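You operate a simulated robot arm through the tools that you are given. There is no shell and no other tool. Be economical: measure what you need, move in short steps, check, and stop when the job is done.

Carry out the task below with a simulated two-armed robot. There is one attempt and no reset: what you move stays moved.

TASK
Lower the tipper, unclamp the empty crate, set it on the table and drain the trough.
Fine: shut the drain valve again; keep out from under the tipper while it moves.
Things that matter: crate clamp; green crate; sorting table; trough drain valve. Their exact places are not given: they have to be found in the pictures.

It is judged by the outcome, as a careful person would: the job done as asked, and still so three seconds after it is handed in. It fails if anything else is knocked over, pushed out of place, dropped, spilled or broken.

THE ROBOT
Two 7-joint arms with two-finger parallel grippers on one trunk, on a base that drives. Base frame: it is fixed to the floor where the robot stands at the start and does not move with it; the origin is under the middle of the robot, x ahead of it, y to its left, z up. Readings come in mm, degrees, newtons and seconds.
The left shoulder is at the start at [60, 189, 1203], the right one opposite. With the tool pointing down near the work surface each hand reaches from about 100 to 660 mm from the robot's upright axis, wherever it stands, measured 20 degrees to its own side. Places, roughly: crate clamp [500, 300, 1100]; sorting table [-100, 1800, 900]; trough drain valve [200, 400, 500]. Payload 3.43 kg a hand.
The TCP of each hand is the grasp point between the finger pads, 30 mm short of the fingertips. In the tool frame z runs along the fingers and y along their closing line. The gripper opens to 94 mm. The fingers are 28 mm wide and 10 mm thick; the gripper's body (50 by 96 mm) begins 55 mm behind the TCP.
Orientation is told as [roll, pitch, yaw] about the base's x, y, z axes, in that order, counted from this pose: with the fingers straight down and closing along the base's y, the tool's x points along the base's -x, its y along +y and its z along -z.

THE INTERFACE
- The arms move only by the tool servo_tool. It takes "left_plan", "right_plan" or both (then of equal length, played together; a hand with none holds still); each is a list of rows, each a list of 6 numbers: the shift along the tool's x, y, z in mm, then the turn, a rotation vector about the tool's x, y, z in degrees. In form: [[x, y, z, ax, ay, az], ...]. A call has 1 to 8 rows; each row is the pose to reach, as a shift and turn from the pose commanded when the call began, along the tool's axes at that moment. "left_jaw" and "right_jaw" are, for a hand that has rows, the finger opening in mm, from 0 to 94, set as the call begins (left out, the last holds). Rows are played at 5 a second. More than 50 mm and 8.6 degrees between two rows, or a gripper value outside its range, and nothing of the call is played. Where a pose cannot be reached the arm comes as near as it can. A force on the tool above 50 N (or 10 N above the force at the start of the call, whichever is more), or a blocked arm, ends the call early, and 0.2 s more pass. The fingers move at their own pace (about 153 mm/s each) and stop on an object; they squeeze with about 39 N. The grip force told is the motor's: it shows also when the fingers shut on nothing. Time passes only in rows, and 0.2 s behind the last, so rows that repeat a pose let the fingers close. The reply holds the time, the measured pose of the TCP, the force on the tool along the base axes, the opening and the grip force, in the units named above and with some noise, with the torque about the TCP (base axes, N m) and any sound that the robot's microphone picked up, and new pictures: "views" is both (left out), scene, wrist or none (wrist: the cameras of the hands that moved).
- Cameras (640 x 400 px; columns grow to the right, rows downward): "scene" is now at [-1.4, 24.6, 1734.9]; the picture's right is [0.38, -0.92, 0.00], its down [-0.82, -0.34, -0.46] and it looks along [0.42, 0.17, -0.89] (base axes); focal length 268 px, centre (320, 200). "left" rides on the left gripper at [76, -14, -102] in its tool frame; the picture's right is [0.18, 0.98, 0.00], its down [-0.75, 0.14, -0.64] and it looks along [-0.63, 0.12, 0.77] (tool axes); focal length 243 px, centre (320, 200). "right" rides on the right gripper at [76, 14, -102] in its tool frame; the picture's right is [-0.18, 0.98, 0.00], its down [-0.75, -0.14, -0.64] and it looks along [-0.63, -0.12, 0.77] (tool axes); focal length 243 px, centre (320, 200).
- slide_trunk(by): slides the trunk up (or, below 0, down) by that many mm; the arms and the scene camera ride with it, the base frame stays. It gives what a move gives, with no picture.
- roll_base(legs): drives the robot by 1 to 6 legs, each [ahead, left, turn to the left] in mm, mm and degrees, along the robot's own axes; the way and the turn of a leg run together, so that a leg with both is an arc; at most 1500 mm and 180 degrees a leg. The arms and the cameras ride along, it lands a little off, and it stops where it bumps. It gives what a move gives, and a new picture of the scene camera.
- head_to(pan, tilt): turns the head with the scene camera to pan (to the left, within 86 degrees either way) and tilt (down, from -29 to 69), counted from straight ahead of the robot. It gives what a move gives, and a new picture of the scene camera.
- measure_at(camera, pixels): for up to 12 pixels [column, row] of the newest picture of that camera ("zoom" is the newest enlarged one), the place [x, y, z] in the base frame of the surface seen there, good to about 2 mm. The clock stands still meanwhile.
- enlarge(camera, box): a new picture of the part [left, top, right, bottom] of that camera's present view, enlarged. The clock stands still meanwhile.
- finish_job(): hands the job in; it is judged then, once.

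Work in short steps. Measure before you move; look again where a grasp or a placing could have gone wrong, and mend it. You have 80 turns and 260 pictures in all, those below and enlarged ones among them. Open the grippers and draw the arms clear of the work before you hand the job in, unless the task says otherwise; then end with one line.

The tools are called after "Emit:" as name(argument=value, ...) on one line, values as JSON. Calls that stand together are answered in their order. servo_tool: Moves the arms, as the interface text tells. Its arguments: {"type":"object","properties":{"left_plan":{"type":"array","items":{"type":"array","items":{"type":"number"}}},"left_jaw":{"type":"number"},"right_plan":{"type":"array","items":{"type":"array","items":{"type":"number"}}},"right_jaw":{"type":"number"},"views":{"type":"string","enum":["both","scene","wrist","none"]}},"required":[]} The other tools are called the same way: slide_trunk (by) slides the trunk up or down; roll_base (legs) drives the base; head_to (pan, tilt) turns the head that bears the scene camera; measure_at (camera, pixels) gives the place of the surface under pixels of a picture; enlarge (camera, box) takes an enlarged picture of a part of a camera's view; finish_job () hands the job in.

At the start:

```text
t: 0.0
left_eef_pos: [288.8, 332.9, 1276.2]
left_orientation: [0.0, 0.0, 0.0]
left_force: [0.3, 0.1, -0.5]
left_ft_torque: [0.04, 0.02, 0.0]
left_grip_width: 93.9
left_grasp_force: 0.0
right_eef_pos: [280.7, 51.4, 1202.5]
right_orientation: [0.1, 0.0, 0.0]
right_force: [0.4, 0.4, -1.0]
right_ft_torque: [-0.01, 0.02, 0.03]
right_grip_width: 93.9
right_grasp_force: 0.1
trunk travel left (down, up): [-875.0, 115.0]
robot x, y, heading: [2.7, -0.6, -0.4]
head pan, tilt: [22.5, 62.8]
```

scene: 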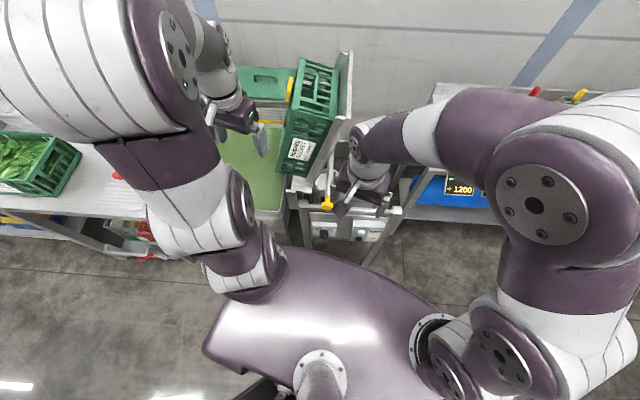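
right: 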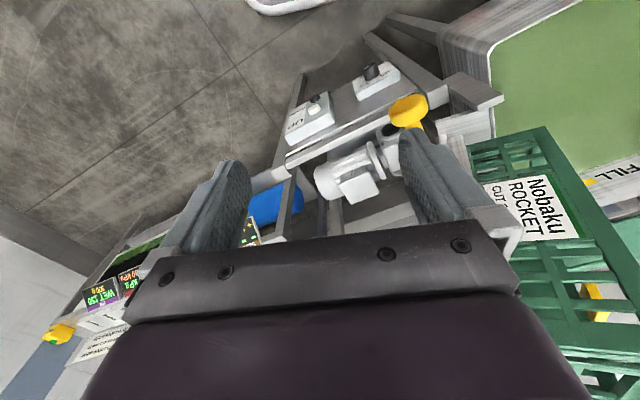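
left: 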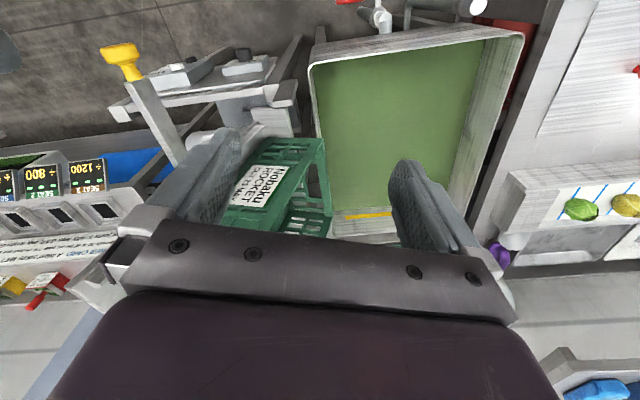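

The crate sits tilted around scene (310,115), with boxes and a yellow knob near (327,203). I look closer before moving.

Emit:
enlarge(camera="scene", box=[220, 40, 420, 260])

Emit:
enlarge(camera="right", box=[240, 0, 640, 250])

Emit:
enlarge(camera="left", box=[80, 0, 400, 250])

```text
1.82 times, centred on (320, 150) of scene
```

zoom: 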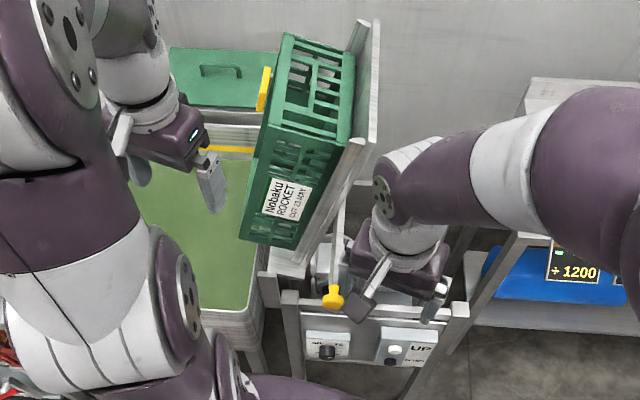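

```text
1.60 times, centred on (440, 125) of right
```

zoom: 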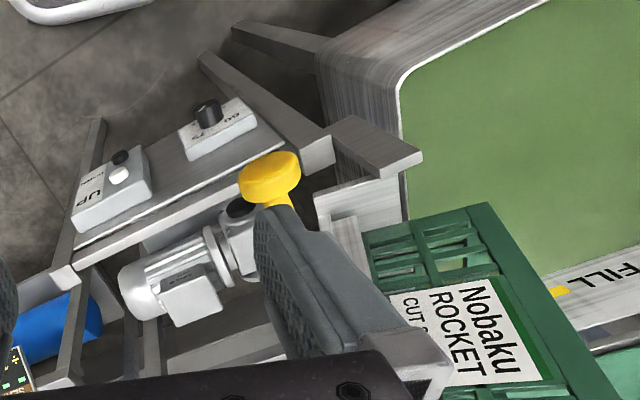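

```text
1.60 times, centred on (240, 125) of left
```

zoom: 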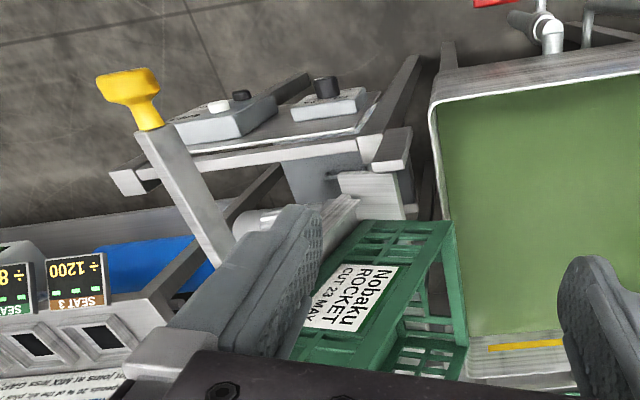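

I measure the key features to learn the geometry.

Emit:
measure_at(camera="scene", pixels=[[327, 203], [293, 88], [312, 65], [336, 65], [300, 150], [345, 60], [280, 168], [322, 228], [366, 229], [250, 165], [283, 195], [460, 190]])

Emit:
measure_at(camera="right", pixels=[[408, 110], [315, 98], [314, 110], [370, 70], [378, 76], [345, 180], [530, 205], [600, 300], [480, 90], [615, 175], [270, 205], [300, 130]])

Emit:
measure_at(camera="left", pixels=[[120, 55], [170, 140], [355, 5], [380, 20], [475, 5], [320, 50], [520, 40], [370, 215], [270, 180], [325, 230], [190, 52], [240, 50]])

```text
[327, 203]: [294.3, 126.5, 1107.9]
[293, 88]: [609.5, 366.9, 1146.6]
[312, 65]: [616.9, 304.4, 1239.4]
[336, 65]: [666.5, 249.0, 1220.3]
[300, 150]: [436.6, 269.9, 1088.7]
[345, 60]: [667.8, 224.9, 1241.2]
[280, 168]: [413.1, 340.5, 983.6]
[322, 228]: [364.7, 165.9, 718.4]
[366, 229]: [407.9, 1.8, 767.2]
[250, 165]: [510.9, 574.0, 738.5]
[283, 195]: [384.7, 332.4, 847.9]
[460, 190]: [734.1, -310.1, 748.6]
```

```text
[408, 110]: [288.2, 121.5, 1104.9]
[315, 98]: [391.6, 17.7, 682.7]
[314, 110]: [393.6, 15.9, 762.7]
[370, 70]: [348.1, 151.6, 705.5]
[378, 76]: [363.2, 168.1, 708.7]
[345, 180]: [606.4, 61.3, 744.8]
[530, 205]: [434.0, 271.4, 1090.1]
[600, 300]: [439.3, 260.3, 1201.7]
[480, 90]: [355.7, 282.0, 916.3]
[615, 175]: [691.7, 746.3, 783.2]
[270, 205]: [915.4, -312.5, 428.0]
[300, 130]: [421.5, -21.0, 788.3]
```

```text
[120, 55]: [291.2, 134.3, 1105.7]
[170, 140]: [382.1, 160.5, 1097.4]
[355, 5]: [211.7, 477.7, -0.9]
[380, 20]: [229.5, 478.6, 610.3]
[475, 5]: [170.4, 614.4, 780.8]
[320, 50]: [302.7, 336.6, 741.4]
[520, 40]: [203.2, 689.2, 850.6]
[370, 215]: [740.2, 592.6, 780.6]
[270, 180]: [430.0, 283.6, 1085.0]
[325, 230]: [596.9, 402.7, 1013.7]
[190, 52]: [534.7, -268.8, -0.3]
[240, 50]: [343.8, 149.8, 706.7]
```

The yellow knob stands at about [290,128,1105], and the box with two buttons at [392,17,765]. I move both hands away from the tipper to see better: right hand up and to the right, left hand to the left.

Emit:
servo_tool(right_plan=[[0, 0, -45, 0, 0, 0], [0, -45, -60, 0, 0, 0], [0, -90, -70, 0, 0, 0], [0, -135, -70, 0, 0, 0], [0, -180, -70, 0, 0, 0], [0, -225, -70, 0, 0, 0], [0, -270, -70, 0, 0, 0]], left_plan=[[20, 0, -30, 0, 0, 0], [30, 45, -30, 0, 0, 0], [40, 90, -30, 0, 0, 0], [40, 135, -30, 0, 0, 0], [40, 180, -30, 0, 0, 0], [40, 225, -30, 0, 0, 0], [40, 250, -30, 0, 0, 0]], views="both")

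```text
t: 1.6
left_eef_pos: [237.8, 536.3, 1256.2]
left_orientation: [0.1, 0.0, 0.1]
left_force: [1.1, 0.6, -0.2]
left_ft_torque: [0.01, -0.02, 0.01]
left_grip_width: 94.1
left_grasp_force: 0.0
left hand out of reach, approached as far as the arm can: row 1, 2, 3, 4, 5, 6, 7
right_eef_pos: [279.6, -221.1, 1273.4]
right_orientation: [0.0, 0.0, 0.1]
right_force: [0.2, 0.3, 0.8]
right_ft_torque: [0.04, 0.01, 0.05]
right_grip_width: 94.0
right_grasp_force: 0.0
trunk travel left (down, up): [-875.0, 115.0]
robot x, y, heading: [-3.2, -2.2, -0.1]
head pan, tilt: [22.5, 62.8]
```

scene: 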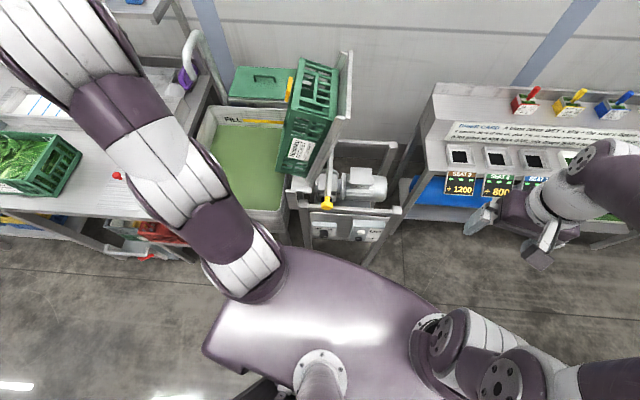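
right: 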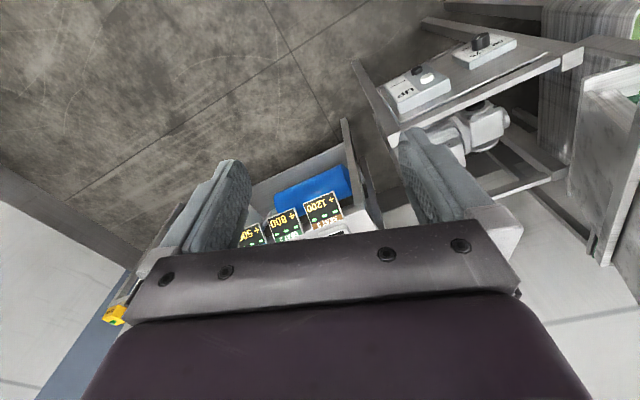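
left: 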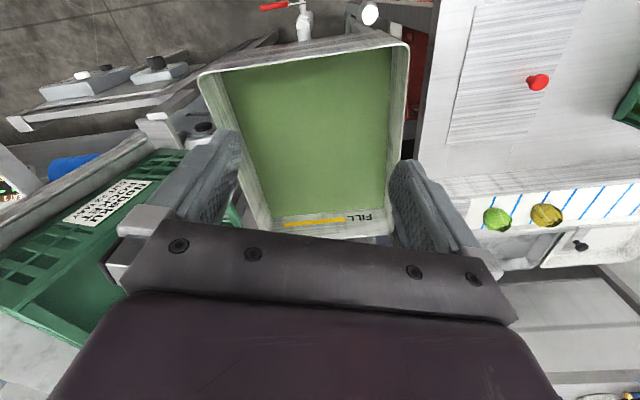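

Emit:
enlarge(camera="scene", box=[260, 40, 420, 260])

Emit:
enlarge(camera="right", box=[360, 10, 640, 185])

Emit:
enlarge(camera="left", box=[220, 0, 440, 130])

Emit:
enlarge(camera="scene", box=[300, 180, 400, 245])

```text
1.82 times, centred on (340, 150) of scene
```

zoom: 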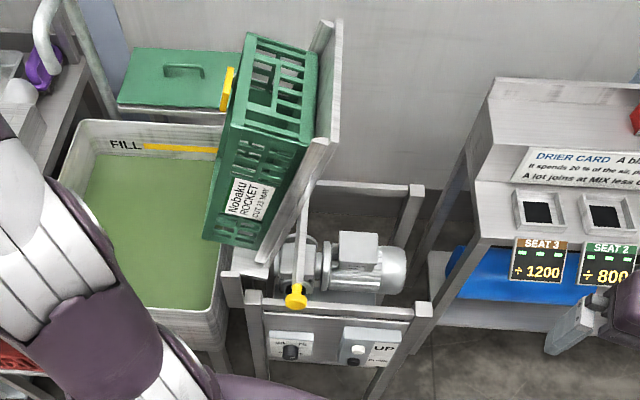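

```text
2.29 times, centred on (500, 98) of right
```

zoom: 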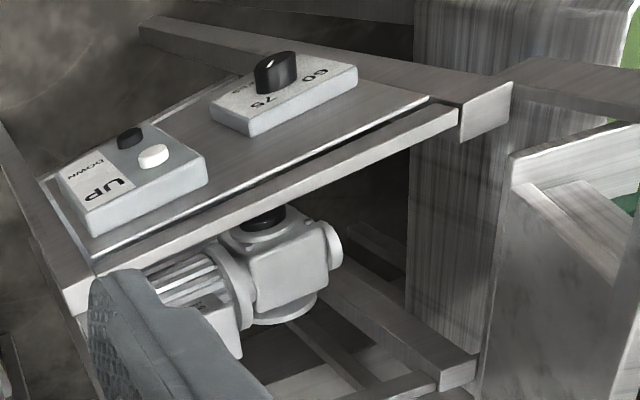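

```text
2.91 times, centred on (330, 65) of left
```

zoom: 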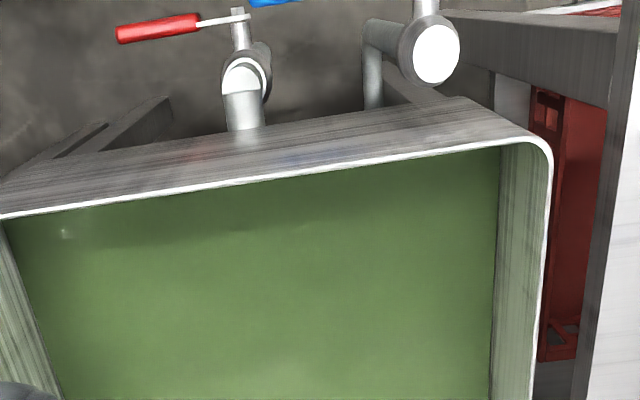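

```text
6.15 times, centred on (350, 212) of scene
```

zoom: 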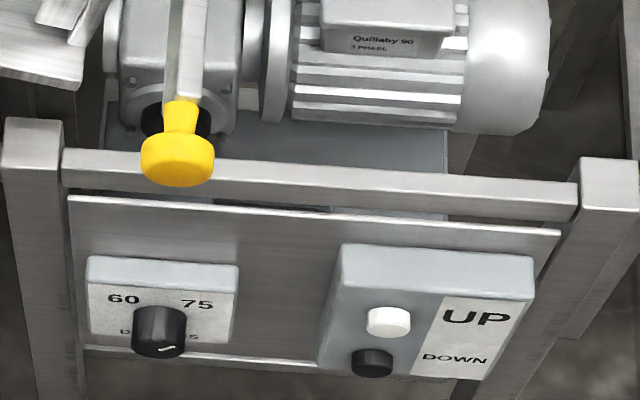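

White button = UP, black = DOWN. I measure the black button, the panel face around it, and neighbouring knob.

Emit:
measure_at(camera="zoom", pixels=[[372, 358], [372, 368], [388, 322], [430, 300], [420, 362], [340, 300], [330, 355], [470, 345], [158, 335], [500, 215], [178, 165], [250, 325]])

Emit:
measure_at(camera="left", pixels=[[262, 8], [280, 7], [302, 6], [303, 25], [304, 38], [371, 14], [240, 73], [400, 45]])

```text
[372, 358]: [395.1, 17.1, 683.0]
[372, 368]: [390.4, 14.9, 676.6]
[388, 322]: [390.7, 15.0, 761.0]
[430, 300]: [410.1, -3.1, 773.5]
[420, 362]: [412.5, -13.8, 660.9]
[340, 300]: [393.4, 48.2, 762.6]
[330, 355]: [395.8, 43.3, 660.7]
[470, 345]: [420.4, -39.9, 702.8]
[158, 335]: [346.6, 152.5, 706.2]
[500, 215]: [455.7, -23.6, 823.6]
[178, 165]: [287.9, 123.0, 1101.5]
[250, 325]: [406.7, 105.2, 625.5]
```

```text
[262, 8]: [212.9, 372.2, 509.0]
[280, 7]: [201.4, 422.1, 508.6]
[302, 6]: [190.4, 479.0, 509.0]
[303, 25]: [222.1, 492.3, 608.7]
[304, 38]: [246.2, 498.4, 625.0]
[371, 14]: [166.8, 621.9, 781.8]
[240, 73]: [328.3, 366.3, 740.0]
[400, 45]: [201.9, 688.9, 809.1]
```

The panel is vertical, yawed ~16°. I need the tipper cross-section to predict where its lever sweeps; measuring platform edge, lever and crate points.

Emit:
enlarge(camera="scene", box=[260, 40, 380, 220])

Emit:
measure_at(camera="scene", pixels=[[346, 118], [308, 182], [340, 125], [325, 150], [331, 175], [333, 150], [348, 70], [284, 170], [300, 175], [318, 62], [290, 165], [328, 190]])

Emit:
measure_at(camera="left", pixels=[[130, 145], [20, 225], [60, 195], [110, 195], [170, 165], [40, 270], [160, 220], [20, 260], [160, 122], [205, 128]])

```text
2.22 times, centred on (320, 130) of scene
```

zoom: 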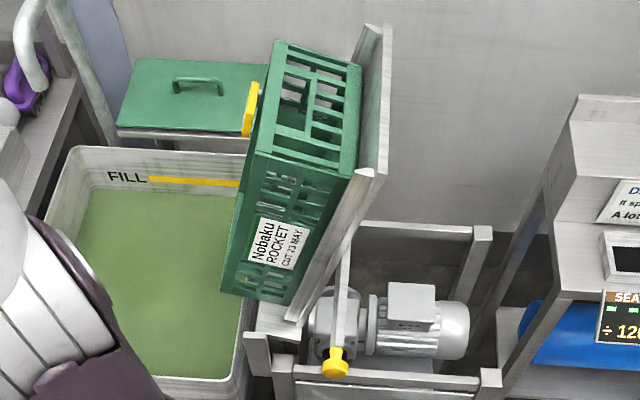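

```text
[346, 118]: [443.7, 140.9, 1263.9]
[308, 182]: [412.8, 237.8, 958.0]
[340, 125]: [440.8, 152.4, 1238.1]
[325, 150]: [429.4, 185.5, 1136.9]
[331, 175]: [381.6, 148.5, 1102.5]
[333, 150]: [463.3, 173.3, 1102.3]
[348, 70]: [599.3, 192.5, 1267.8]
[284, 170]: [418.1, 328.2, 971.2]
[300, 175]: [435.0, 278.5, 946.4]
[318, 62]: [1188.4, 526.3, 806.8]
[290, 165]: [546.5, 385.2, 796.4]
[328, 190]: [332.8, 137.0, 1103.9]
```

```text
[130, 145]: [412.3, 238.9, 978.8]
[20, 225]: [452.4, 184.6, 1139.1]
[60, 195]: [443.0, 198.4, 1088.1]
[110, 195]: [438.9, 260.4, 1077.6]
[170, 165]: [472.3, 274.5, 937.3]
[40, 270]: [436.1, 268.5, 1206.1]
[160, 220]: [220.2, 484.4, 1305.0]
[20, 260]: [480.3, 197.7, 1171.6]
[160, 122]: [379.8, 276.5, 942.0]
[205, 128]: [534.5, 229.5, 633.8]
```

Lowered, the lever should end near [330,-20,840], above the button (z 680), so the pressing hand should come level from the robot's side. I back the base off a little for room and lower the trunk.

Emit:
roll_base(legs=[[-180, 0, 0]])

Emit:
slide_trunk(by=-300)

```text
t: 3.1
left_eef_pos: [61.7, 537.9, 1253.9]
left_orientation: [0.0, 0.1, 0.0]
left_force: [0.1, -0.1, -1.4]
left_ft_torque: [0.01, 0.05, -0.01]
left_grip_width: 93.9
left_grasp_force: 0.0
right_eef_pos: [104.6, -219.2, 1272.5]
right_orientation: [0.0, 0.1, 0.0]
right_force: [-0.5, 0.7, 0.1]
right_ft_torque: [0.0, -0.02, 0.05]
right_grip_width: 93.9
right_grasp_force: 0.0
trunk travel left (down, up): [-875.0, 115.0]
robot x, y, heading: [-179.8, 0.2, 0.2]
head pan, tilt: [22.5, 62.8]
```

scene: 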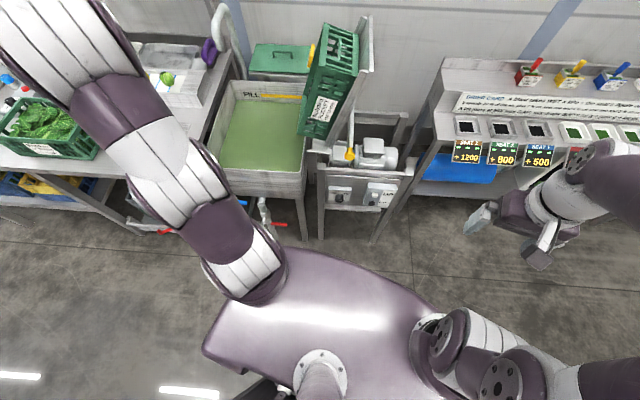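

```text
t: 6.1
left_eef_pos: [57.3, 536.7, 955.0]
left_orientation: [0.1, -0.1, 0.1]
left_force: [0.0, 0.2, 0.3]
left_ft_torque: [0.04, 0.01, 0.0]
left_grip_width: 93.9
left_grasp_force: 0.1
right_eef_pos: [100.3, -219.3, 973.3]
right_orientation: [0.1, 0.0, 0.0]
right_force: [0.2, -0.2, 0.3]
right_ft_torque: [0.0, 0.02, 0.02]
right_grip_width: 93.9
right_grasp_force: 0.1
trunk travel left (down, up): [-575.0, 415.0]
robot x, y, heading: [-181.6, -1.5, -0.2]
head pan, tilt: [22.5, 62.8]
```

Now I turn the right hand level in stages (pitch −90° about the tool's y) while bringing it down and forward, fingers shut, well right of the panel.

Emit:
servo_tool(right_plan=[[-15, 0, 30, 0, -8, 0], [-30, 0, 60, 0, -16, 0], [-45, 0, 90, 0, -24, 0], [-60, 0, 120, 0, -32, 0], [-75, 0, 150, 0, -40, 0], [-90, 0, 180, 0, -48, 0], [-100, 0, 210, 0, -56, 0], [-110, 0, 240, 0, -64, 0]], right_jaw=0, views="scene")

```text
t: 7.9
left_eef_pos: [58.8, 537.3, 955.1]
left_orientation: [0.0, 0.1, 0.0]
left_force: [0.4, -0.3, -0.3]
left_ft_torque: [0.03, 0.0, 0.01]
left_grip_width: 93.9
left_grasp_force: 0.0
right_eef_pos: [266.9, -226.5, 788.1]
right_orientation: [9.6, -63.1, -8.4]
right_force: [0.7, 0.0, 0.2]
right_ft_torque: [0.01, 0.01, 0.02]
right_grip_width: 0.0
right_grasp_force: 33.3
right hand out of reach, approached as far as the arm can: row 3, 4, 5, 6, 7, 8
trunk travel left (down, up): [-575.0, 415.0]
robot x, y, heading: [-179.3, -3.0, -0.2]
head pan, tilt: [22.5, 62.8]
```

scene: 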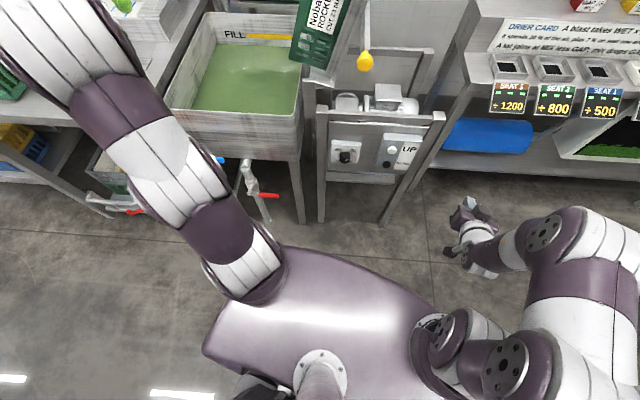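

The elbow was too folded; the wrist must go forward. I move ~120 mm ahead along base x and read the pose.

Emit:
servo_tool(right_plan=[[-17, 0, 36, 0, 0, 0], [-35, 0, 72, 0, 0, 0], [-53, 0, 108, 0, 0, 0], [-53, 0, 108, 0, 0, 0]], views="none")

```text
t: 8.9
left_eef_pos: [57.2, 537.1, 955.6]
left_orientation: [0.1, 0.1, 0.0]
left_force: [-1.2, 0.4, -0.2]
left_ft_torque: [0.05, -0.01, 0.0]
left_grip_width: 94.2
left_grasp_force: 0.0
right_eef_pos: [385.4, -225.1, 785.5]
right_orientation: [9.8, -63.1, -8.4]
right_force: [0.2, -0.3, -0.1]
right_ft_torque: [0.01, 0.01, 0.01]
right_grip_width: 0.0
right_grasp_force: 33.3
right hand out of reach, approached as far as the arm can: row 2
trunk travel left (down, up): [-575.0, 415.0]
robot x, y, heading: [-182.6, 0.9, 0.2]
head pan, tilt: [22.5, 62.8]
```

Moves are relative to the achieved pose. Now I swing to the pre-press pose about 45 mm off the black button ([320,-6,680], tool level, yaw 16°).

Emit:
servo_tool(right_plan=[[23, 35, 0, -2.4, -4.3, -1.3], [46, 70, 0, -4.9, -8.6, -2.7], [69, 105, -1, -7.3, -12.9, -4.0], [92, 140, -1, -9.7, -17.2, -5.3], [115, 175, -2, -12.2, -21.5, -6.7], [138, 210, -2, -14.6, -25.8, -8.0], [138, 210, -2, -14.6, -25.8, -8.0]], views="both")

```text
t: 10.5
left_eef_pos: [57.2, 537.7, 955.4]
left_orientation: [0.0, 0.0, 0.0]
left_force: [-1.2, 0.0, 0.5]
left_ft_torque: [-0.01, -0.01, 0.0]
left_grip_width: 93.8
left_grasp_force: 0.2
right_eef_pos: [430.5, -77.4, 719.2]
right_orientation: [-13.6, -85.8, 33.5]
right_force: [-0.4, 0.8, 0.6]
right_ft_torque: [0.0, 0.03, -0.02]
right_grip_width: 0.0
right_grasp_force: 32.8
right hand out of reach, approached as far as the arm can: row 1, 2, 3, 4, 5, 6, 7
trunk travel left (down, up): [-575.0, 415.0]
robot x, y, heading: [-177.7, 0.3, -0.1]
head pan, tilt: [22.5, 62.8]
```

scene: 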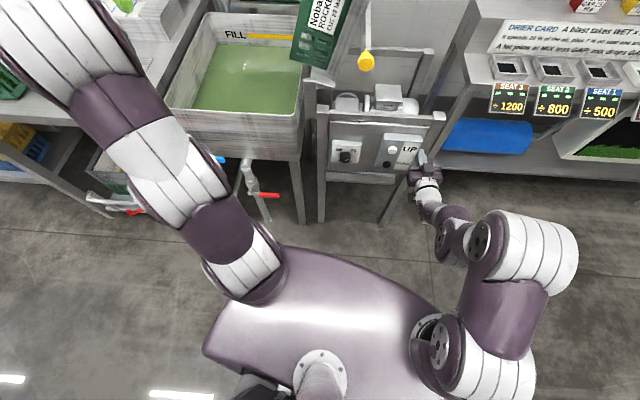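
right: 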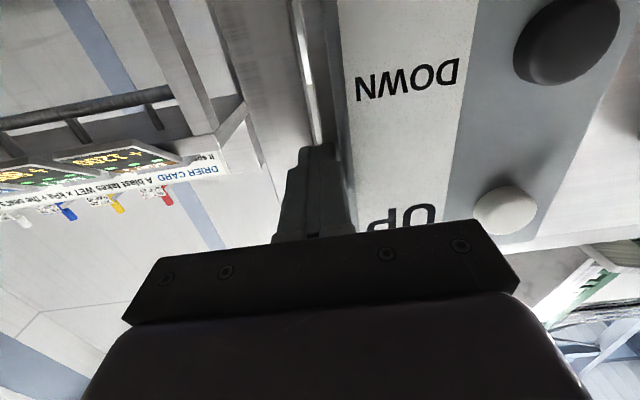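

The hand is short of room again (wrist wants to be farther out), and it ended beside the panel without contact. I back the base 160 mm more.

Emit:
roll_base(legs=[[-170, 0, 0]])

```text
t: 12.0
left_eef_pos: [-112.0, 537.5, 955.7]
left_orientation: [0.0, -0.1, 0.0]
left_force: [0.6, 0.7, 0.3]
left_ft_torque: [0.03, -0.01, 0.0]
left_grip_width: 93.7
left_grasp_force: 0.0
right_eef_pos: [260.8, -79.0, 717.2]
right_orientation: [-12.0, -85.7, 31.9]
right_force: [-0.1, -0.6, 1.0]
right_ft_torque: [0.0, 0.01, 0.03]
right_grip_width: 0.0
right_grasp_force: 32.7
trunk travel left (down, up): [-575.0, 415.0]
robot x, y, heading: [-349.1, -2.3, -0.0]
head pan, tilt: [22.5, 62.8]
```

scene: 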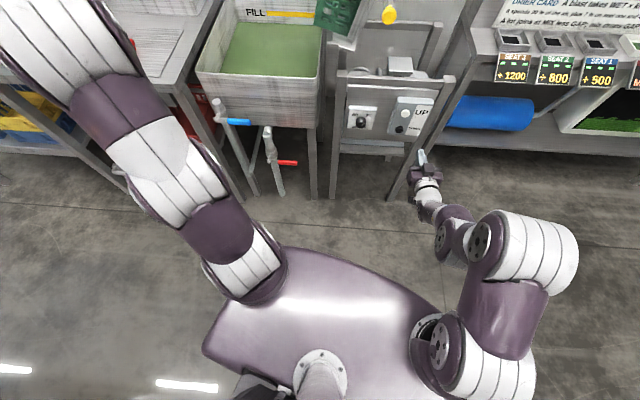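

Tool axis now yaw ~20°, 4° down, which is fine for pressing. I line up with the black button first (lateral and down), then come forward to about 45 mm off.

Emit:
servo_tool(right_plan=[[15, 25, 0, 0, 0, 0], [30, 49, 10, 0, 0, 0], [30, 49, 48, 0, 0, 0], [30, 49, 83, 0, 0, 0], [30, 49, 83, 0, 0, 0]], views="both")

```text
t: 13.2
left_eef_pos: [-111.5, 536.4, 955.9]
left_orientation: [0.0, 0.1, 0.0]
left_force: [0.3, -0.5, -0.4]
left_ft_torque: [0.02, 0.0, 0.02]
left_grip_width: 94.0
left_grasp_force: 0.1
right_eef_pos: [326.5, -51.5, 680.5]
right_orientation: [-9.9, -85.5, 30.7]
right_force: [-0.9, 0.1, 0.1]
right_ft_torque: [0.0, 0.01, -0.01]
right_grip_width: 0.1
right_grasp_force: 32.7
right hand out of reach, approached as far as the arm can: row 1, 2, 3, 4, 5
trunk travel left (down, up): [-575.0, 415.0]
robot x, y, heading: [-353.5, 1.0, 0.1]
head pan, tilt: [22.5, 62.8]
```

scene: 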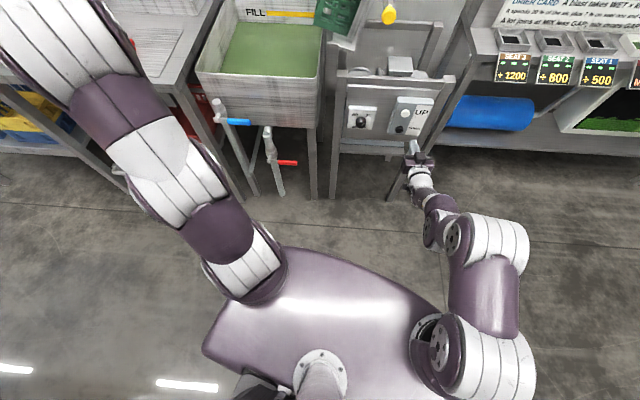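
right: 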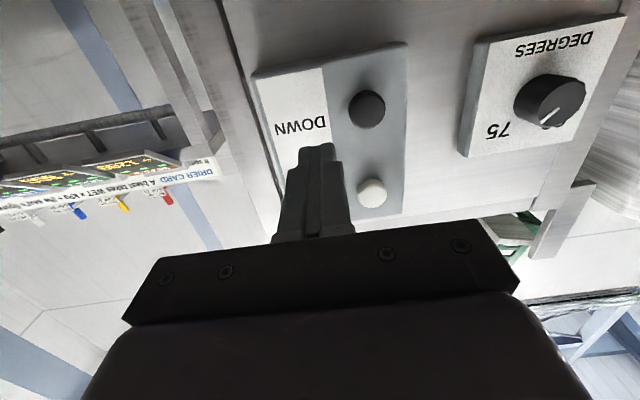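

The arm binds sideways, so I shift the base left 40 mm to line up; first re-measure the black button in the right wrist view (366,108).

Emit:
measure_at(camera="right", pixels=[[366, 106], [371, 190], [320, 150], [330, 90], [395, 80]])

Emit:
roll_base(legs=[[0, 41, 0]])

```text
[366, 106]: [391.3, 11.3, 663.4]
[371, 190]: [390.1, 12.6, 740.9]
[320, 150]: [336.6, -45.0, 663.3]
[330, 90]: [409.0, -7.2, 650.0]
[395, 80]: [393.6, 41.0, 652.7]
```

```text
t: 14.0
left_eef_pos: [-111.9, 579.9, 954.4]
left_orientation: [-0.1, 0.0, 0.0]
left_force: [0.0, -0.1, -1.4]
left_ft_torque: [-0.04, -0.03, 0.02]
left_grip_width: 94.1
left_grasp_force: 0.0
right_eef_pos: [326.9, -8.7, 679.4]
right_orientation: [-11.3, -85.4, 32.1]
right_force: [0.0, 0.3, -0.2]
right_ft_torque: [0.0, 0.03, 0.0]
right_grip_width: 0.1
right_grasp_force: 33.2
trunk travel left (down, up): [-575.0, 415.0]
robot x, y, heading: [-344.6, 42.1, 0.0]
head pan, tilt: [22.5, 62.8]
```

scene: 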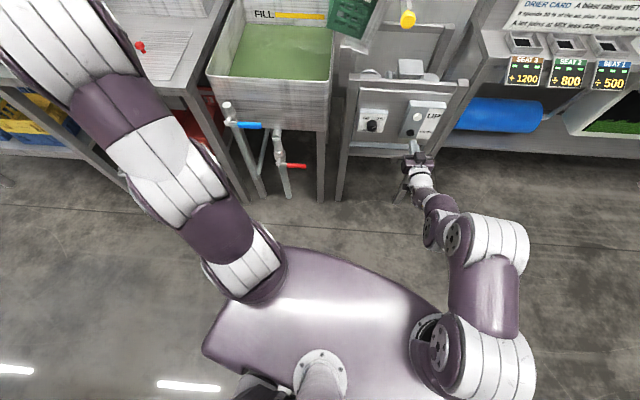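

Black button centre ≈ [391,12,664]; the fingertip now sits ~38 mm short at z 677. I drop 10 mm and advance, then press in small steps.

Emit:
servo_tool(right_plan=[[10, 0, 8, 0, 0, 0], [10, 0, 24, 0, 0, 0], [10, 0, 32, 0, 0, 0], [10, 0, 32, 0, 0, 0]], views="both")

```text
t: 15.0
left_eef_pos: [-110.7, 578.3, 955.1]
left_orientation: [-0.1, 0.0, 0.1]
left_force: [0.2, 0.2, -1.2]
left_ft_torque: [0.01, -0.02, 0.02]
left_grip_width: 94.0
left_grasp_force: 0.0
right_eef_pos: [354.7, 0.8, 666.6]
right_orientation: [-10.3, -85.6, 31.2]
right_force: [-0.2, 0.2, -0.4]
right_ft_torque: [0.04, -0.01, -0.02]
right_grip_width: 0.0
right_grasp_force: 33.1
trunk travel left (down, up): [-575.0, 415.0]
robot x, y, heading: [-349.7, 41.0, -0.1]
head pan, tilt: [22.5, 62.8]
```

scene: 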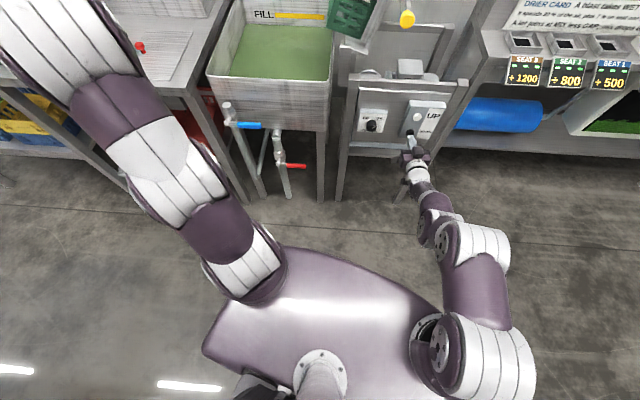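
right: 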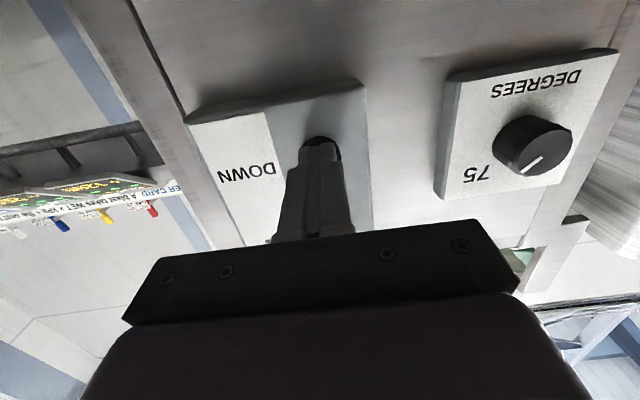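

The fingertip covers the black button, ~8 mm short. I press 16 mm in small steps, and hold.

Emit:
servo_tool(right_plan=[[0, 0, 8, 0, 0, 0], [0, 0, 12, 0, 0, 0], [0, 0, 16, 0, 0, 0], [0, 0, 16, 0, 0, 0], [0, 0, 16, 0, 0, 0]], views="scene")

```text
t: 16.2
left_eef_pos: [-113.1, 577.8, 955.3]
left_orientation: [0.0, 0.0, 0.0]
left_force: [0.2, 0.0, 1.0]
left_ft_torque: [0.01, 0.01, -0.01]
left_grip_width: 94.1
left_grasp_force: 0.1
right_eef_pos: [368.4, 5.8, 666.2]
right_orientation: [-10.0, -85.5, 30.8]
right_force: [-20.0, -7.8, 2.0]
right_ft_torque: [0.16, -0.28, -0.09]
right_grip_width: 0.0
right_grasp_force: 32.2
trunk travel left (down, up): [-575.0, 415.0]
robot x, y, heading: [-350.2, 43.6, 0.2]
head pan, tilt: [22.5, 62.8]
heard: click
```

scene: 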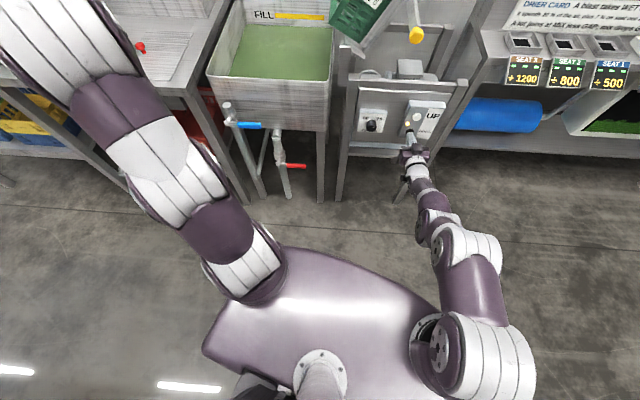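

It clicked and the tipper is moving. I withdraw to see whether it keeps running by itself.

Emit:
servo_tool(right_plan=[[0, 0, -30, 0, 0, 0], [0, 0, -75, 0, 0, 0], [0, 0, -110, 0, 0, 0]], views="none")

Emit:
head_to(pan=5, tilt=30)

```text
t: 17.0
left_eef_pos: [-111.1, 578.4, 955.4]
left_orientation: [0.0, 0.0, 0.0]
left_force: [0.4, 0.0, 0.5]
left_ft_torque: [0.0, 0.01, 0.02]
left_grip_width: 93.9
left_grasp_force: 0.1
right_eef_pos: [275.8, -29.9, 677.9]
right_orientation: [-9.8, -85.2, 30.6]
right_force: [0.3, 0.5, -0.6]
right_ft_torque: [-0.02, 0.02, 0.04]
right_grip_width: 0.1
right_grasp_force: 32.9
right hand out of reach, approached as far as the arm can: row 3
trunk travel left (down, up): [-575.0, 415.0]
robot x, y, heading: [-346.0, 38.9, 0.4]
head pan, tilt: [22.5, 62.8]
```

```text
t: 18.0
left_eef_pos: [-111.0, 577.0, 955.3]
left_orientation: [0.0, 0.0, 0.1]
left_force: [-0.2, 0.1, -0.7]
left_ft_torque: [-0.03, 0.02, -0.05]
left_grip_width: 94.1
left_grasp_force: 0.1
right_eef_pos: [277.2, -30.1, 677.5]
right_orientation: [-9.4, -85.1, 30.3]
right_force: [-1.0, 0.1, 0.6]
right_ft_torque: [-0.01, 0.01, 0.0]
right_grip_width: 0.0
right_grasp_force: 33.2
trunk travel left (down, up): [-575.0, 415.0]
robot x, y, heading: [-351.5, 41.9, -0.1]
head pan, tilt: [5.0, 30.0]
```

scene: 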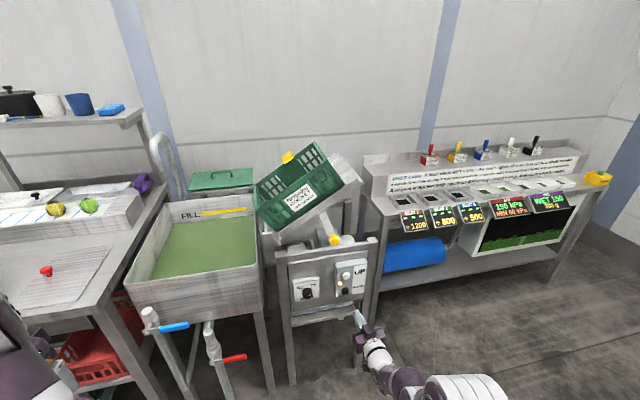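

The tipper is part-way (~40°). I wait in place to see whether it keeps moving.

Emit:
servo_tool(right_plan=[[0, 0, 0, 0, 0, 0], [0, 0, 0, 0, 0, 0], [0, 0, 0, 0, 0, 0], [0, 0, 0, 0, 0, 0]], views="scene")

```text
t: 19.0
left_eef_pos: [-112.1, 578.9, 955.3]
left_orientation: [0.0, 0.0, 0.0]
left_force: [0.0, -0.7, -0.5]
left_ft_torque: [0.04, -0.01, 0.0]
left_grip_width: 94.1
left_grasp_force: 0.0
right_eef_pos: [275.6, -30.5, 677.1]
right_orientation: [-9.4, -85.1, 30.1]
right_force: [0.0, -0.4, 0.4]
right_ft_torque: [-0.01, -0.02, -0.01]
right_grip_width: 0.0
right_grasp_force: 33.6
trunk travel left (down, up): [-575.0, 415.0]
robot x, y, heading: [-349.7, 43.6, -0.2]
head pan, tilt: [5.0, 30.0]
```

scene: 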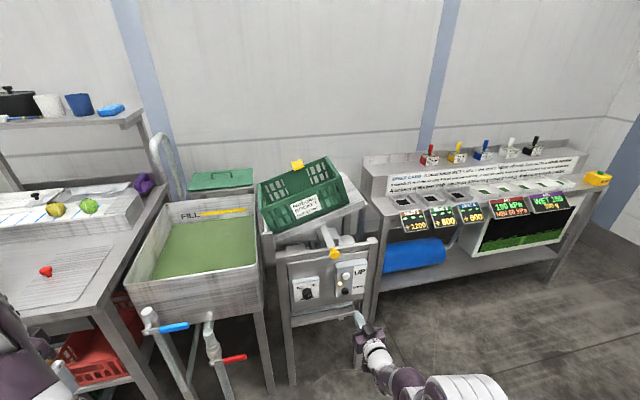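

It runs on by itself. I back the base away to keep well clear while it settles.

Emit:
roll_base(legs=[[-120, 0, 0]])

Emit:
servo_tool(right_plan=[[0, 0, 0, 0, 0, 0], [0, 0, 0, 0, 0, 0], [0, 0, 0, 0, 0, 0], [0, 0, 0, 0, 0, 0], [0, 0, 0, 0, 0, 0], [0, 0, 0, 0, 0, 0], [0, 0, 0, 0, 0, 0]], views="scene")

```text
t: 20.2
left_eef_pos: [-230.8, 578.0, 955.5]
left_orientation: [0.0, 0.0, 0.0]
left_force: [-0.1, -0.2, 0.7]
left_ft_torque: [0.03, -0.05, 0.02]
left_grip_width: 93.8
left_grasp_force: 0.0
right_eef_pos: [157.5, -31.2, 678.7]
right_orientation: [-9.9, -85.2, 30.5]
right_force: [0.2, 0.1, 0.1]
right_ft_torque: [-0.01, 0.03, -0.01]
right_grip_width: 0.0
right_grasp_force: 33.2
trunk travel left (down, up): [-575.0, 415.0]
robot x, y, heading: [-468.4, 39.7, -0.3]
head pan, tilt: [5.0, 30.0]
```

scene: 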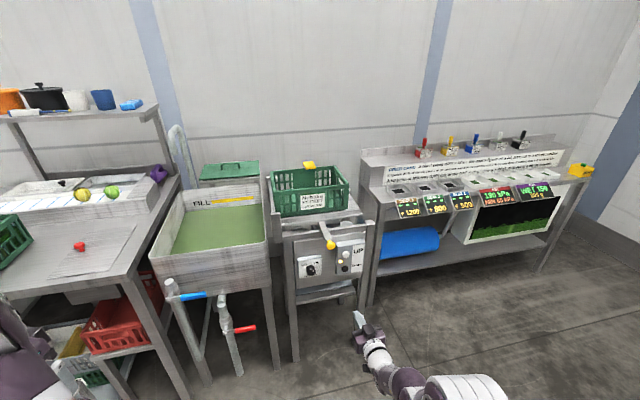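

```text
t: 21.9
left_eef_pos: [-229.4, 577.3, 954.9]
left_orientation: [0.0, 0.0, 0.0]
left_force: [1.0, -0.7, -0.1]
left_ft_torque: [0.03, 0.01, 0.0]
left_grip_width: 93.9
left_grasp_force: 0.1
right_eef_pos: [157.3, -30.6, 676.2]
right_orientation: [-9.5, -85.1, 30.1]
right_force: [-0.1, -0.2, 0.0]
right_ft_torque: [-0.02, 0.0, 0.0]
right_grip_width: 0.0
right_grasp_force: 32.7
trunk travel left (down, up): [-575.0, 415.0]
robot x, y, heading: [-466.6, 40.4, -0.3]
head pan, tilt: [5.0, 30.0]
```

scene: 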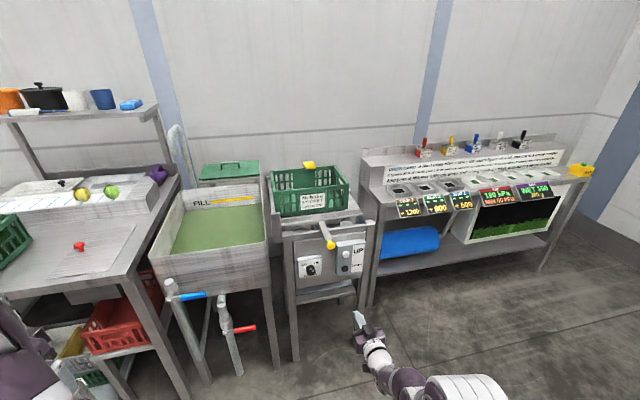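

The tipper is down and still. I enlarge the crate, clamp and lever, and measure them.

Emit:
enlarge(camera="scene", box=[255, 150, 385, 260])

Emit:
measure_at(camera="scene", pixels=[[330, 244], [323, 225], [309, 165], [309, 173], [271, 176], [349, 186], [328, 187], [325, 213], [282, 213], [350, 205], [300, 222], [360, 215]])

```text
3.64 times, centred on (320, 205) of scene
```

zoom: 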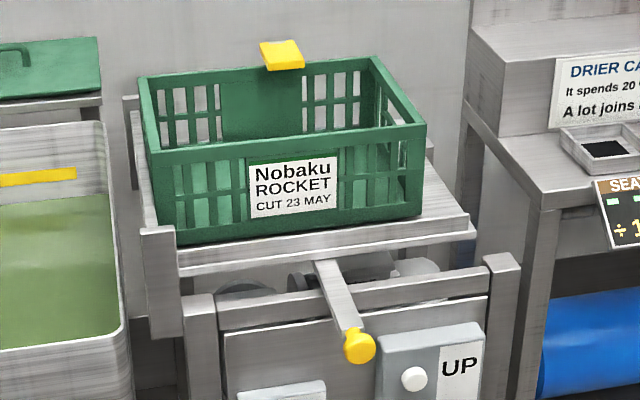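

```text
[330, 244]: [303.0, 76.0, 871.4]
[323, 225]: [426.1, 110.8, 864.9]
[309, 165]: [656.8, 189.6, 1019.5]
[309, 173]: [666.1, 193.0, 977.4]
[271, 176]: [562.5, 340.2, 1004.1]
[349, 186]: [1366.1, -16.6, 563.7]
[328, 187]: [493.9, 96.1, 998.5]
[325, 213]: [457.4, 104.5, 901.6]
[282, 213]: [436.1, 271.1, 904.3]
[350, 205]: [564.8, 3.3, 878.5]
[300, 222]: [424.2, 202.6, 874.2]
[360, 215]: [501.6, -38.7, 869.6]
```

The clamp looks like a hook at the back [657,190,1015] tied to a bar with a yellow knob at the front [303,76,871]. I look left for the sorting table meanwhile.

Emit:
head_to(pan=75, tilt=35)

```text
t: 23.3
left_eef_pos: [-229.4, 578.6, 954.5]
left_orientation: [0.0, 0.1, -0.1]
left_force: [-0.5, 0.2, 0.3]
left_ft_torque: [0.01, 0.0, 0.03]
left_grip_width: 93.9
left_grasp_force: 0.1
right_eef_pos: [157.1, -30.7, 677.1]
right_orientation: [-9.4, -85.1, 30.0]
right_force: [0.6, 0.0, -0.3]
right_ft_torque: [0.03, -0.01, -0.01]
right_grip_width: 0.0
right_grasp_force: 33.3
trunk travel left (down, up): [-575.0, 415.0]
robot x, y, heading: [-465.6, 35.7, -0.3]
head pan, tilt: [75.0, 35.0]
```

scene: 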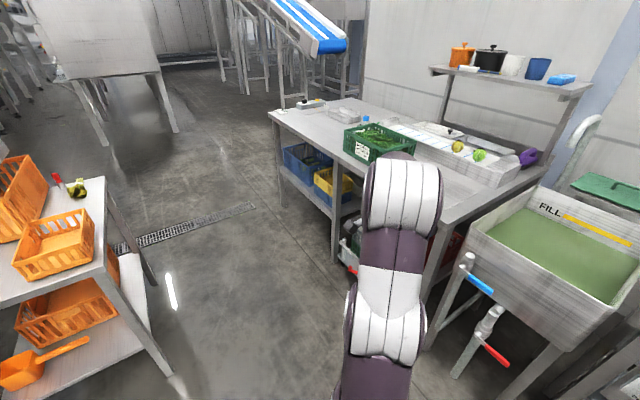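

Emit:
enlarge(camera="scene", box=[250, 60, 560, 220])

Emit:
measure_at(camera="scene", pixels=[[310, 120], [385, 100], [285, 118], [340, 155], [380, 135], [450, 195], [100, 20], [60, 240], [340, 115], [430, 215], [415, 185], [360, 155]])

```text
2.06 times, centred on (405, 140) of scene
```

zoom: 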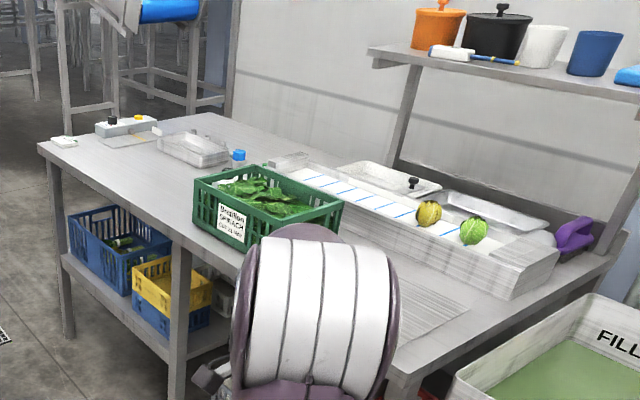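

```text
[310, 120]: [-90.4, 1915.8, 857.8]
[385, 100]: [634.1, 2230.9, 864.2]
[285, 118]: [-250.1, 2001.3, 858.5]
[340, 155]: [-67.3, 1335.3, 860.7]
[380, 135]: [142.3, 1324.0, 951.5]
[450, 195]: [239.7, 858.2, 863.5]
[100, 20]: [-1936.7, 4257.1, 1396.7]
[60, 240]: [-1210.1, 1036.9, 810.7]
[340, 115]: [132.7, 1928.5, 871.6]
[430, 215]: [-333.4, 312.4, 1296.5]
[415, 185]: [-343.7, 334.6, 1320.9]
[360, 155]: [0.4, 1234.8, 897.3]
```

The sorting table is the long bench with a lettuce crate, top z≈860. Back to the clamp: I raise the trunk 120 mm and view the lever with the right wrist camera and the head.

Emit:
slide_trunk(by=120)

Emit:
head_to(pan=15, tilt=40)

Emit:
enlarge(camera="right", box=[160, 0, 640, 300])

Emit:
enlarge(camera="scene", box=[280, 80, 440, 180])

```text
t: 24.8
left_eef_pos: [-230.4, 576.8, 1075.2]
left_orientation: [0.0, 0.0, -0.1]
left_force: [0.0, -0.3, 0.9]
left_ft_torque: [-0.01, 0.0, -0.03]
left_grip_width: 94.0
left_grasp_force: 0.1
right_eef_pos: [156.6, -30.6, 795.9]
right_orientation: [-9.4, -85.1, 30.0]
right_force: [-0.1, -0.2, 0.7]
right_ft_torque: [0.01, -0.02, -0.02]
right_grip_width: 0.0
right_grasp_force: 33.2
trunk travel left (down, up): [-695.0, 295.0]
robot x, y, heading: [-464.4, 39.5, -0.0]
head pan, tilt: [75.0, 35.0]
```

```text
t: 26.1
left_eef_pos: [-229.6, 578.0, 1074.8]
left_orientation: [0.0, 0.1, -0.1]
left_force: [0.1, 0.5, -0.3]
left_ft_torque: [0.02, -0.01, 0.0]
left_grip_width: 94.0
left_grasp_force: 0.1
right_eef_pos: [157.6, -30.3, 797.1]
right_orientation: [-9.5, -85.1, 30.2]
right_force: [-0.4, 0.1, 0.4]
right_ft_torque: [0.02, 0.01, -0.02]
right_grip_width: 0.1
right_grasp_force: 32.6
trunk travel left (down, up): [-695.0, 295.0]
robot x, y, heading: [-470.1, 42.6, -0.1]
head pan, tilt: [15.0, 40.0]
```

scene: 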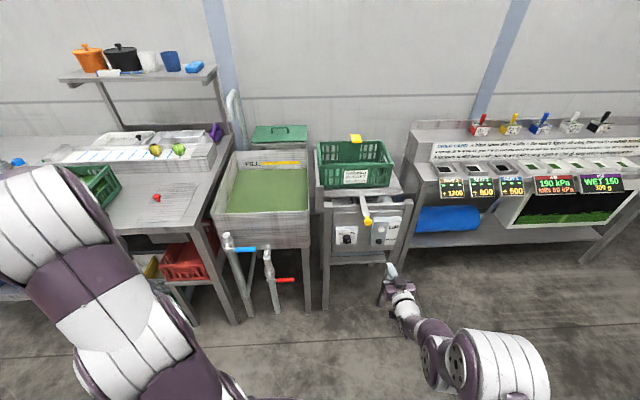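

```text
1.33 times, centred on (400, 150) of right
```

zoom: 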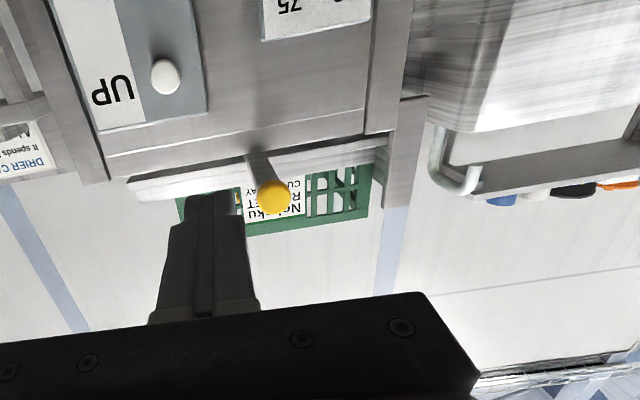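

```text
4.00 times, centred on (360, 130) of scene
```

zoom: 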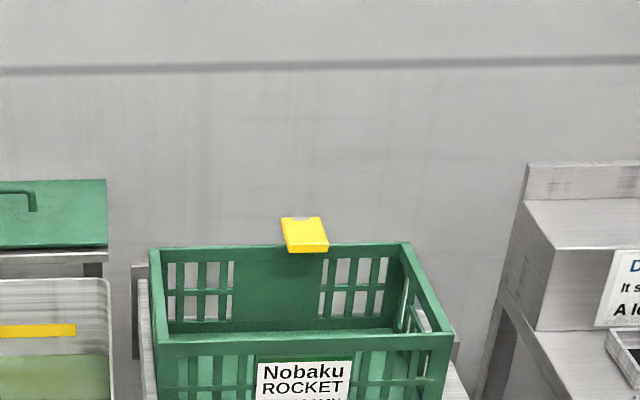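

The knob is a pull/turn handle on a bar protruding from under the deck. I bring the hand level with it: trunk +72, base 50 ahead and 75 left, then re-measure from the wrist camera.

Emit:
slide_trunk(by=73)

Emit:
roll_base(legs=[[45, 75, 0]])

Emit:
servo_tool(right_plan=[[0, 0, 0, 0, 0, 0], [0, 0, 0, 0, 0, 0]], right_jaw=80, views="both")

```text
t: 27.2
left_eef_pos: [-228.6, 578.3, 1147.2]
left_orientation: [0.1, 0.0, -0.1]
left_force: [-0.1, 1.2, 0.6]
left_ft_torque: [-0.02, 0.0, 0.01]
left_grip_width: 94.2
left_grasp_force: 0.1
right_eef_pos: [156.0, -31.3, 869.2]
right_orientation: [-9.4, -85.0, 29.9]
right_force: [-0.5, -0.2, 0.0]
right_ft_torque: [-0.01, -0.01, 0.0]
right_grip_width: 0.3
right_grasp_force: 32.7
trunk travel left (down, up): [-768.0, 222.0]
robot x, y, heading: [-470.3, 41.2, -0.1]
head pan, tilt: [15.0, 40.0]
```

```text
t: 28.3
left_eef_pos: [-184.2, 653.0, 1147.3]
left_orientation: [-0.1, 0.0, -0.1]
left_force: [-0.2, 0.4, -0.2]
left_ft_torque: [0.0, -0.02, -0.01]
left_grip_width: 94.0
left_grasp_force: 0.1
right_eef_pos: [202.7, 43.3, 870.4]
right_orientation: [-9.5, -85.0, 30.1]
right_force: [-0.3, -0.3, 0.6]
right_ft_torque: [-0.01, -0.03, -0.01]
right_grip_width: 0.0
right_grasp_force: 32.3
trunk travel left (down, up): [-768.0, 222.0]
robot x, y, heading: [-423.9, 117.3, -0.3]
head pan, tilt: [15.0, 40.0]
```

scene: 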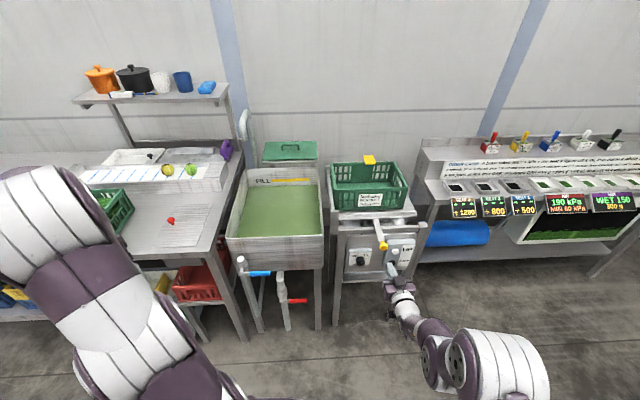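

```text
t: 28.9
left_eef_pos: [-183.5, 653.3, 1146.7]
left_orientation: [0.0, 0.2, -0.1]
left_force: [-0.4, 0.0, 0.0]
left_ft_torque: [-0.03, 0.0, 0.0]
left_grip_width: 94.2
left_grasp_force: 0.2
right_eef_pos: [202.4, 44.6, 870.1]
right_orientation: [-9.7, -85.0, 30.3]
right_force: [0.2, 0.3, 0.9]
right_ft_torque: [-0.02, -0.02, -0.01]
right_grip_width: 80.1
right_grasp_force: 0.1
trunk travel left (down, up): [-768.0, 222.0]
robot x, y, heading: [-424.3, 116.8, -0.1]
head pan, tilt: [15.0, 40.0]
```

scene: 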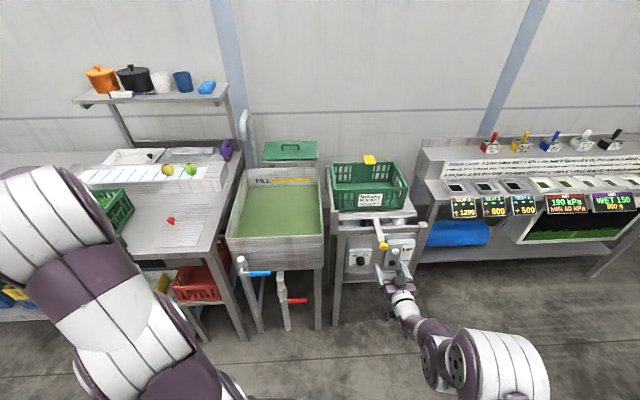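
right: 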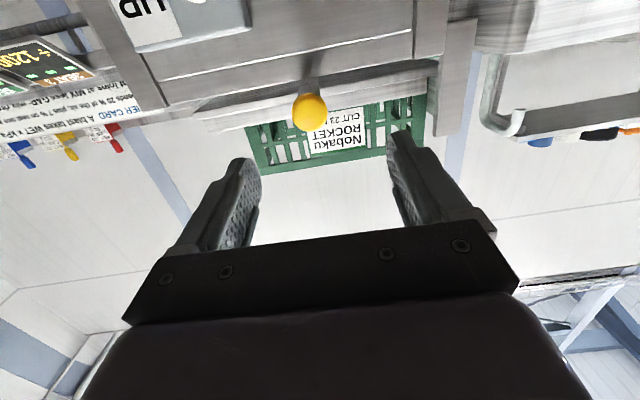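

The knob (right view (311,110)) is centred between the fingers. I measure it.

Emit:
measure_at(camera="right", pixels=[[311, 110], [295, 110], [327, 112], [310, 96], [312, 125], [314, 70]])

Emit:
enlarge(camera="right", box=[240, 30, 400, 140])

```text
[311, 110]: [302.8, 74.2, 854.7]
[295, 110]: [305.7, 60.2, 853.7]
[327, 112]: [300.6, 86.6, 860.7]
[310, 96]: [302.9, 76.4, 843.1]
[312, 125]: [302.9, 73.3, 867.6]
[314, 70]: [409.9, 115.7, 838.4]
```

```text
3.64 times, centred on (320, 85) of right
```

zoom: 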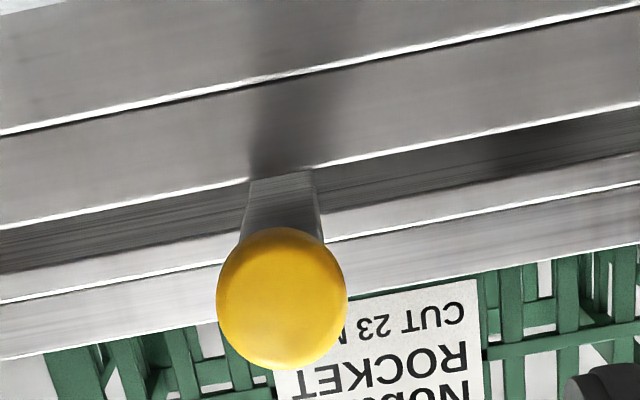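

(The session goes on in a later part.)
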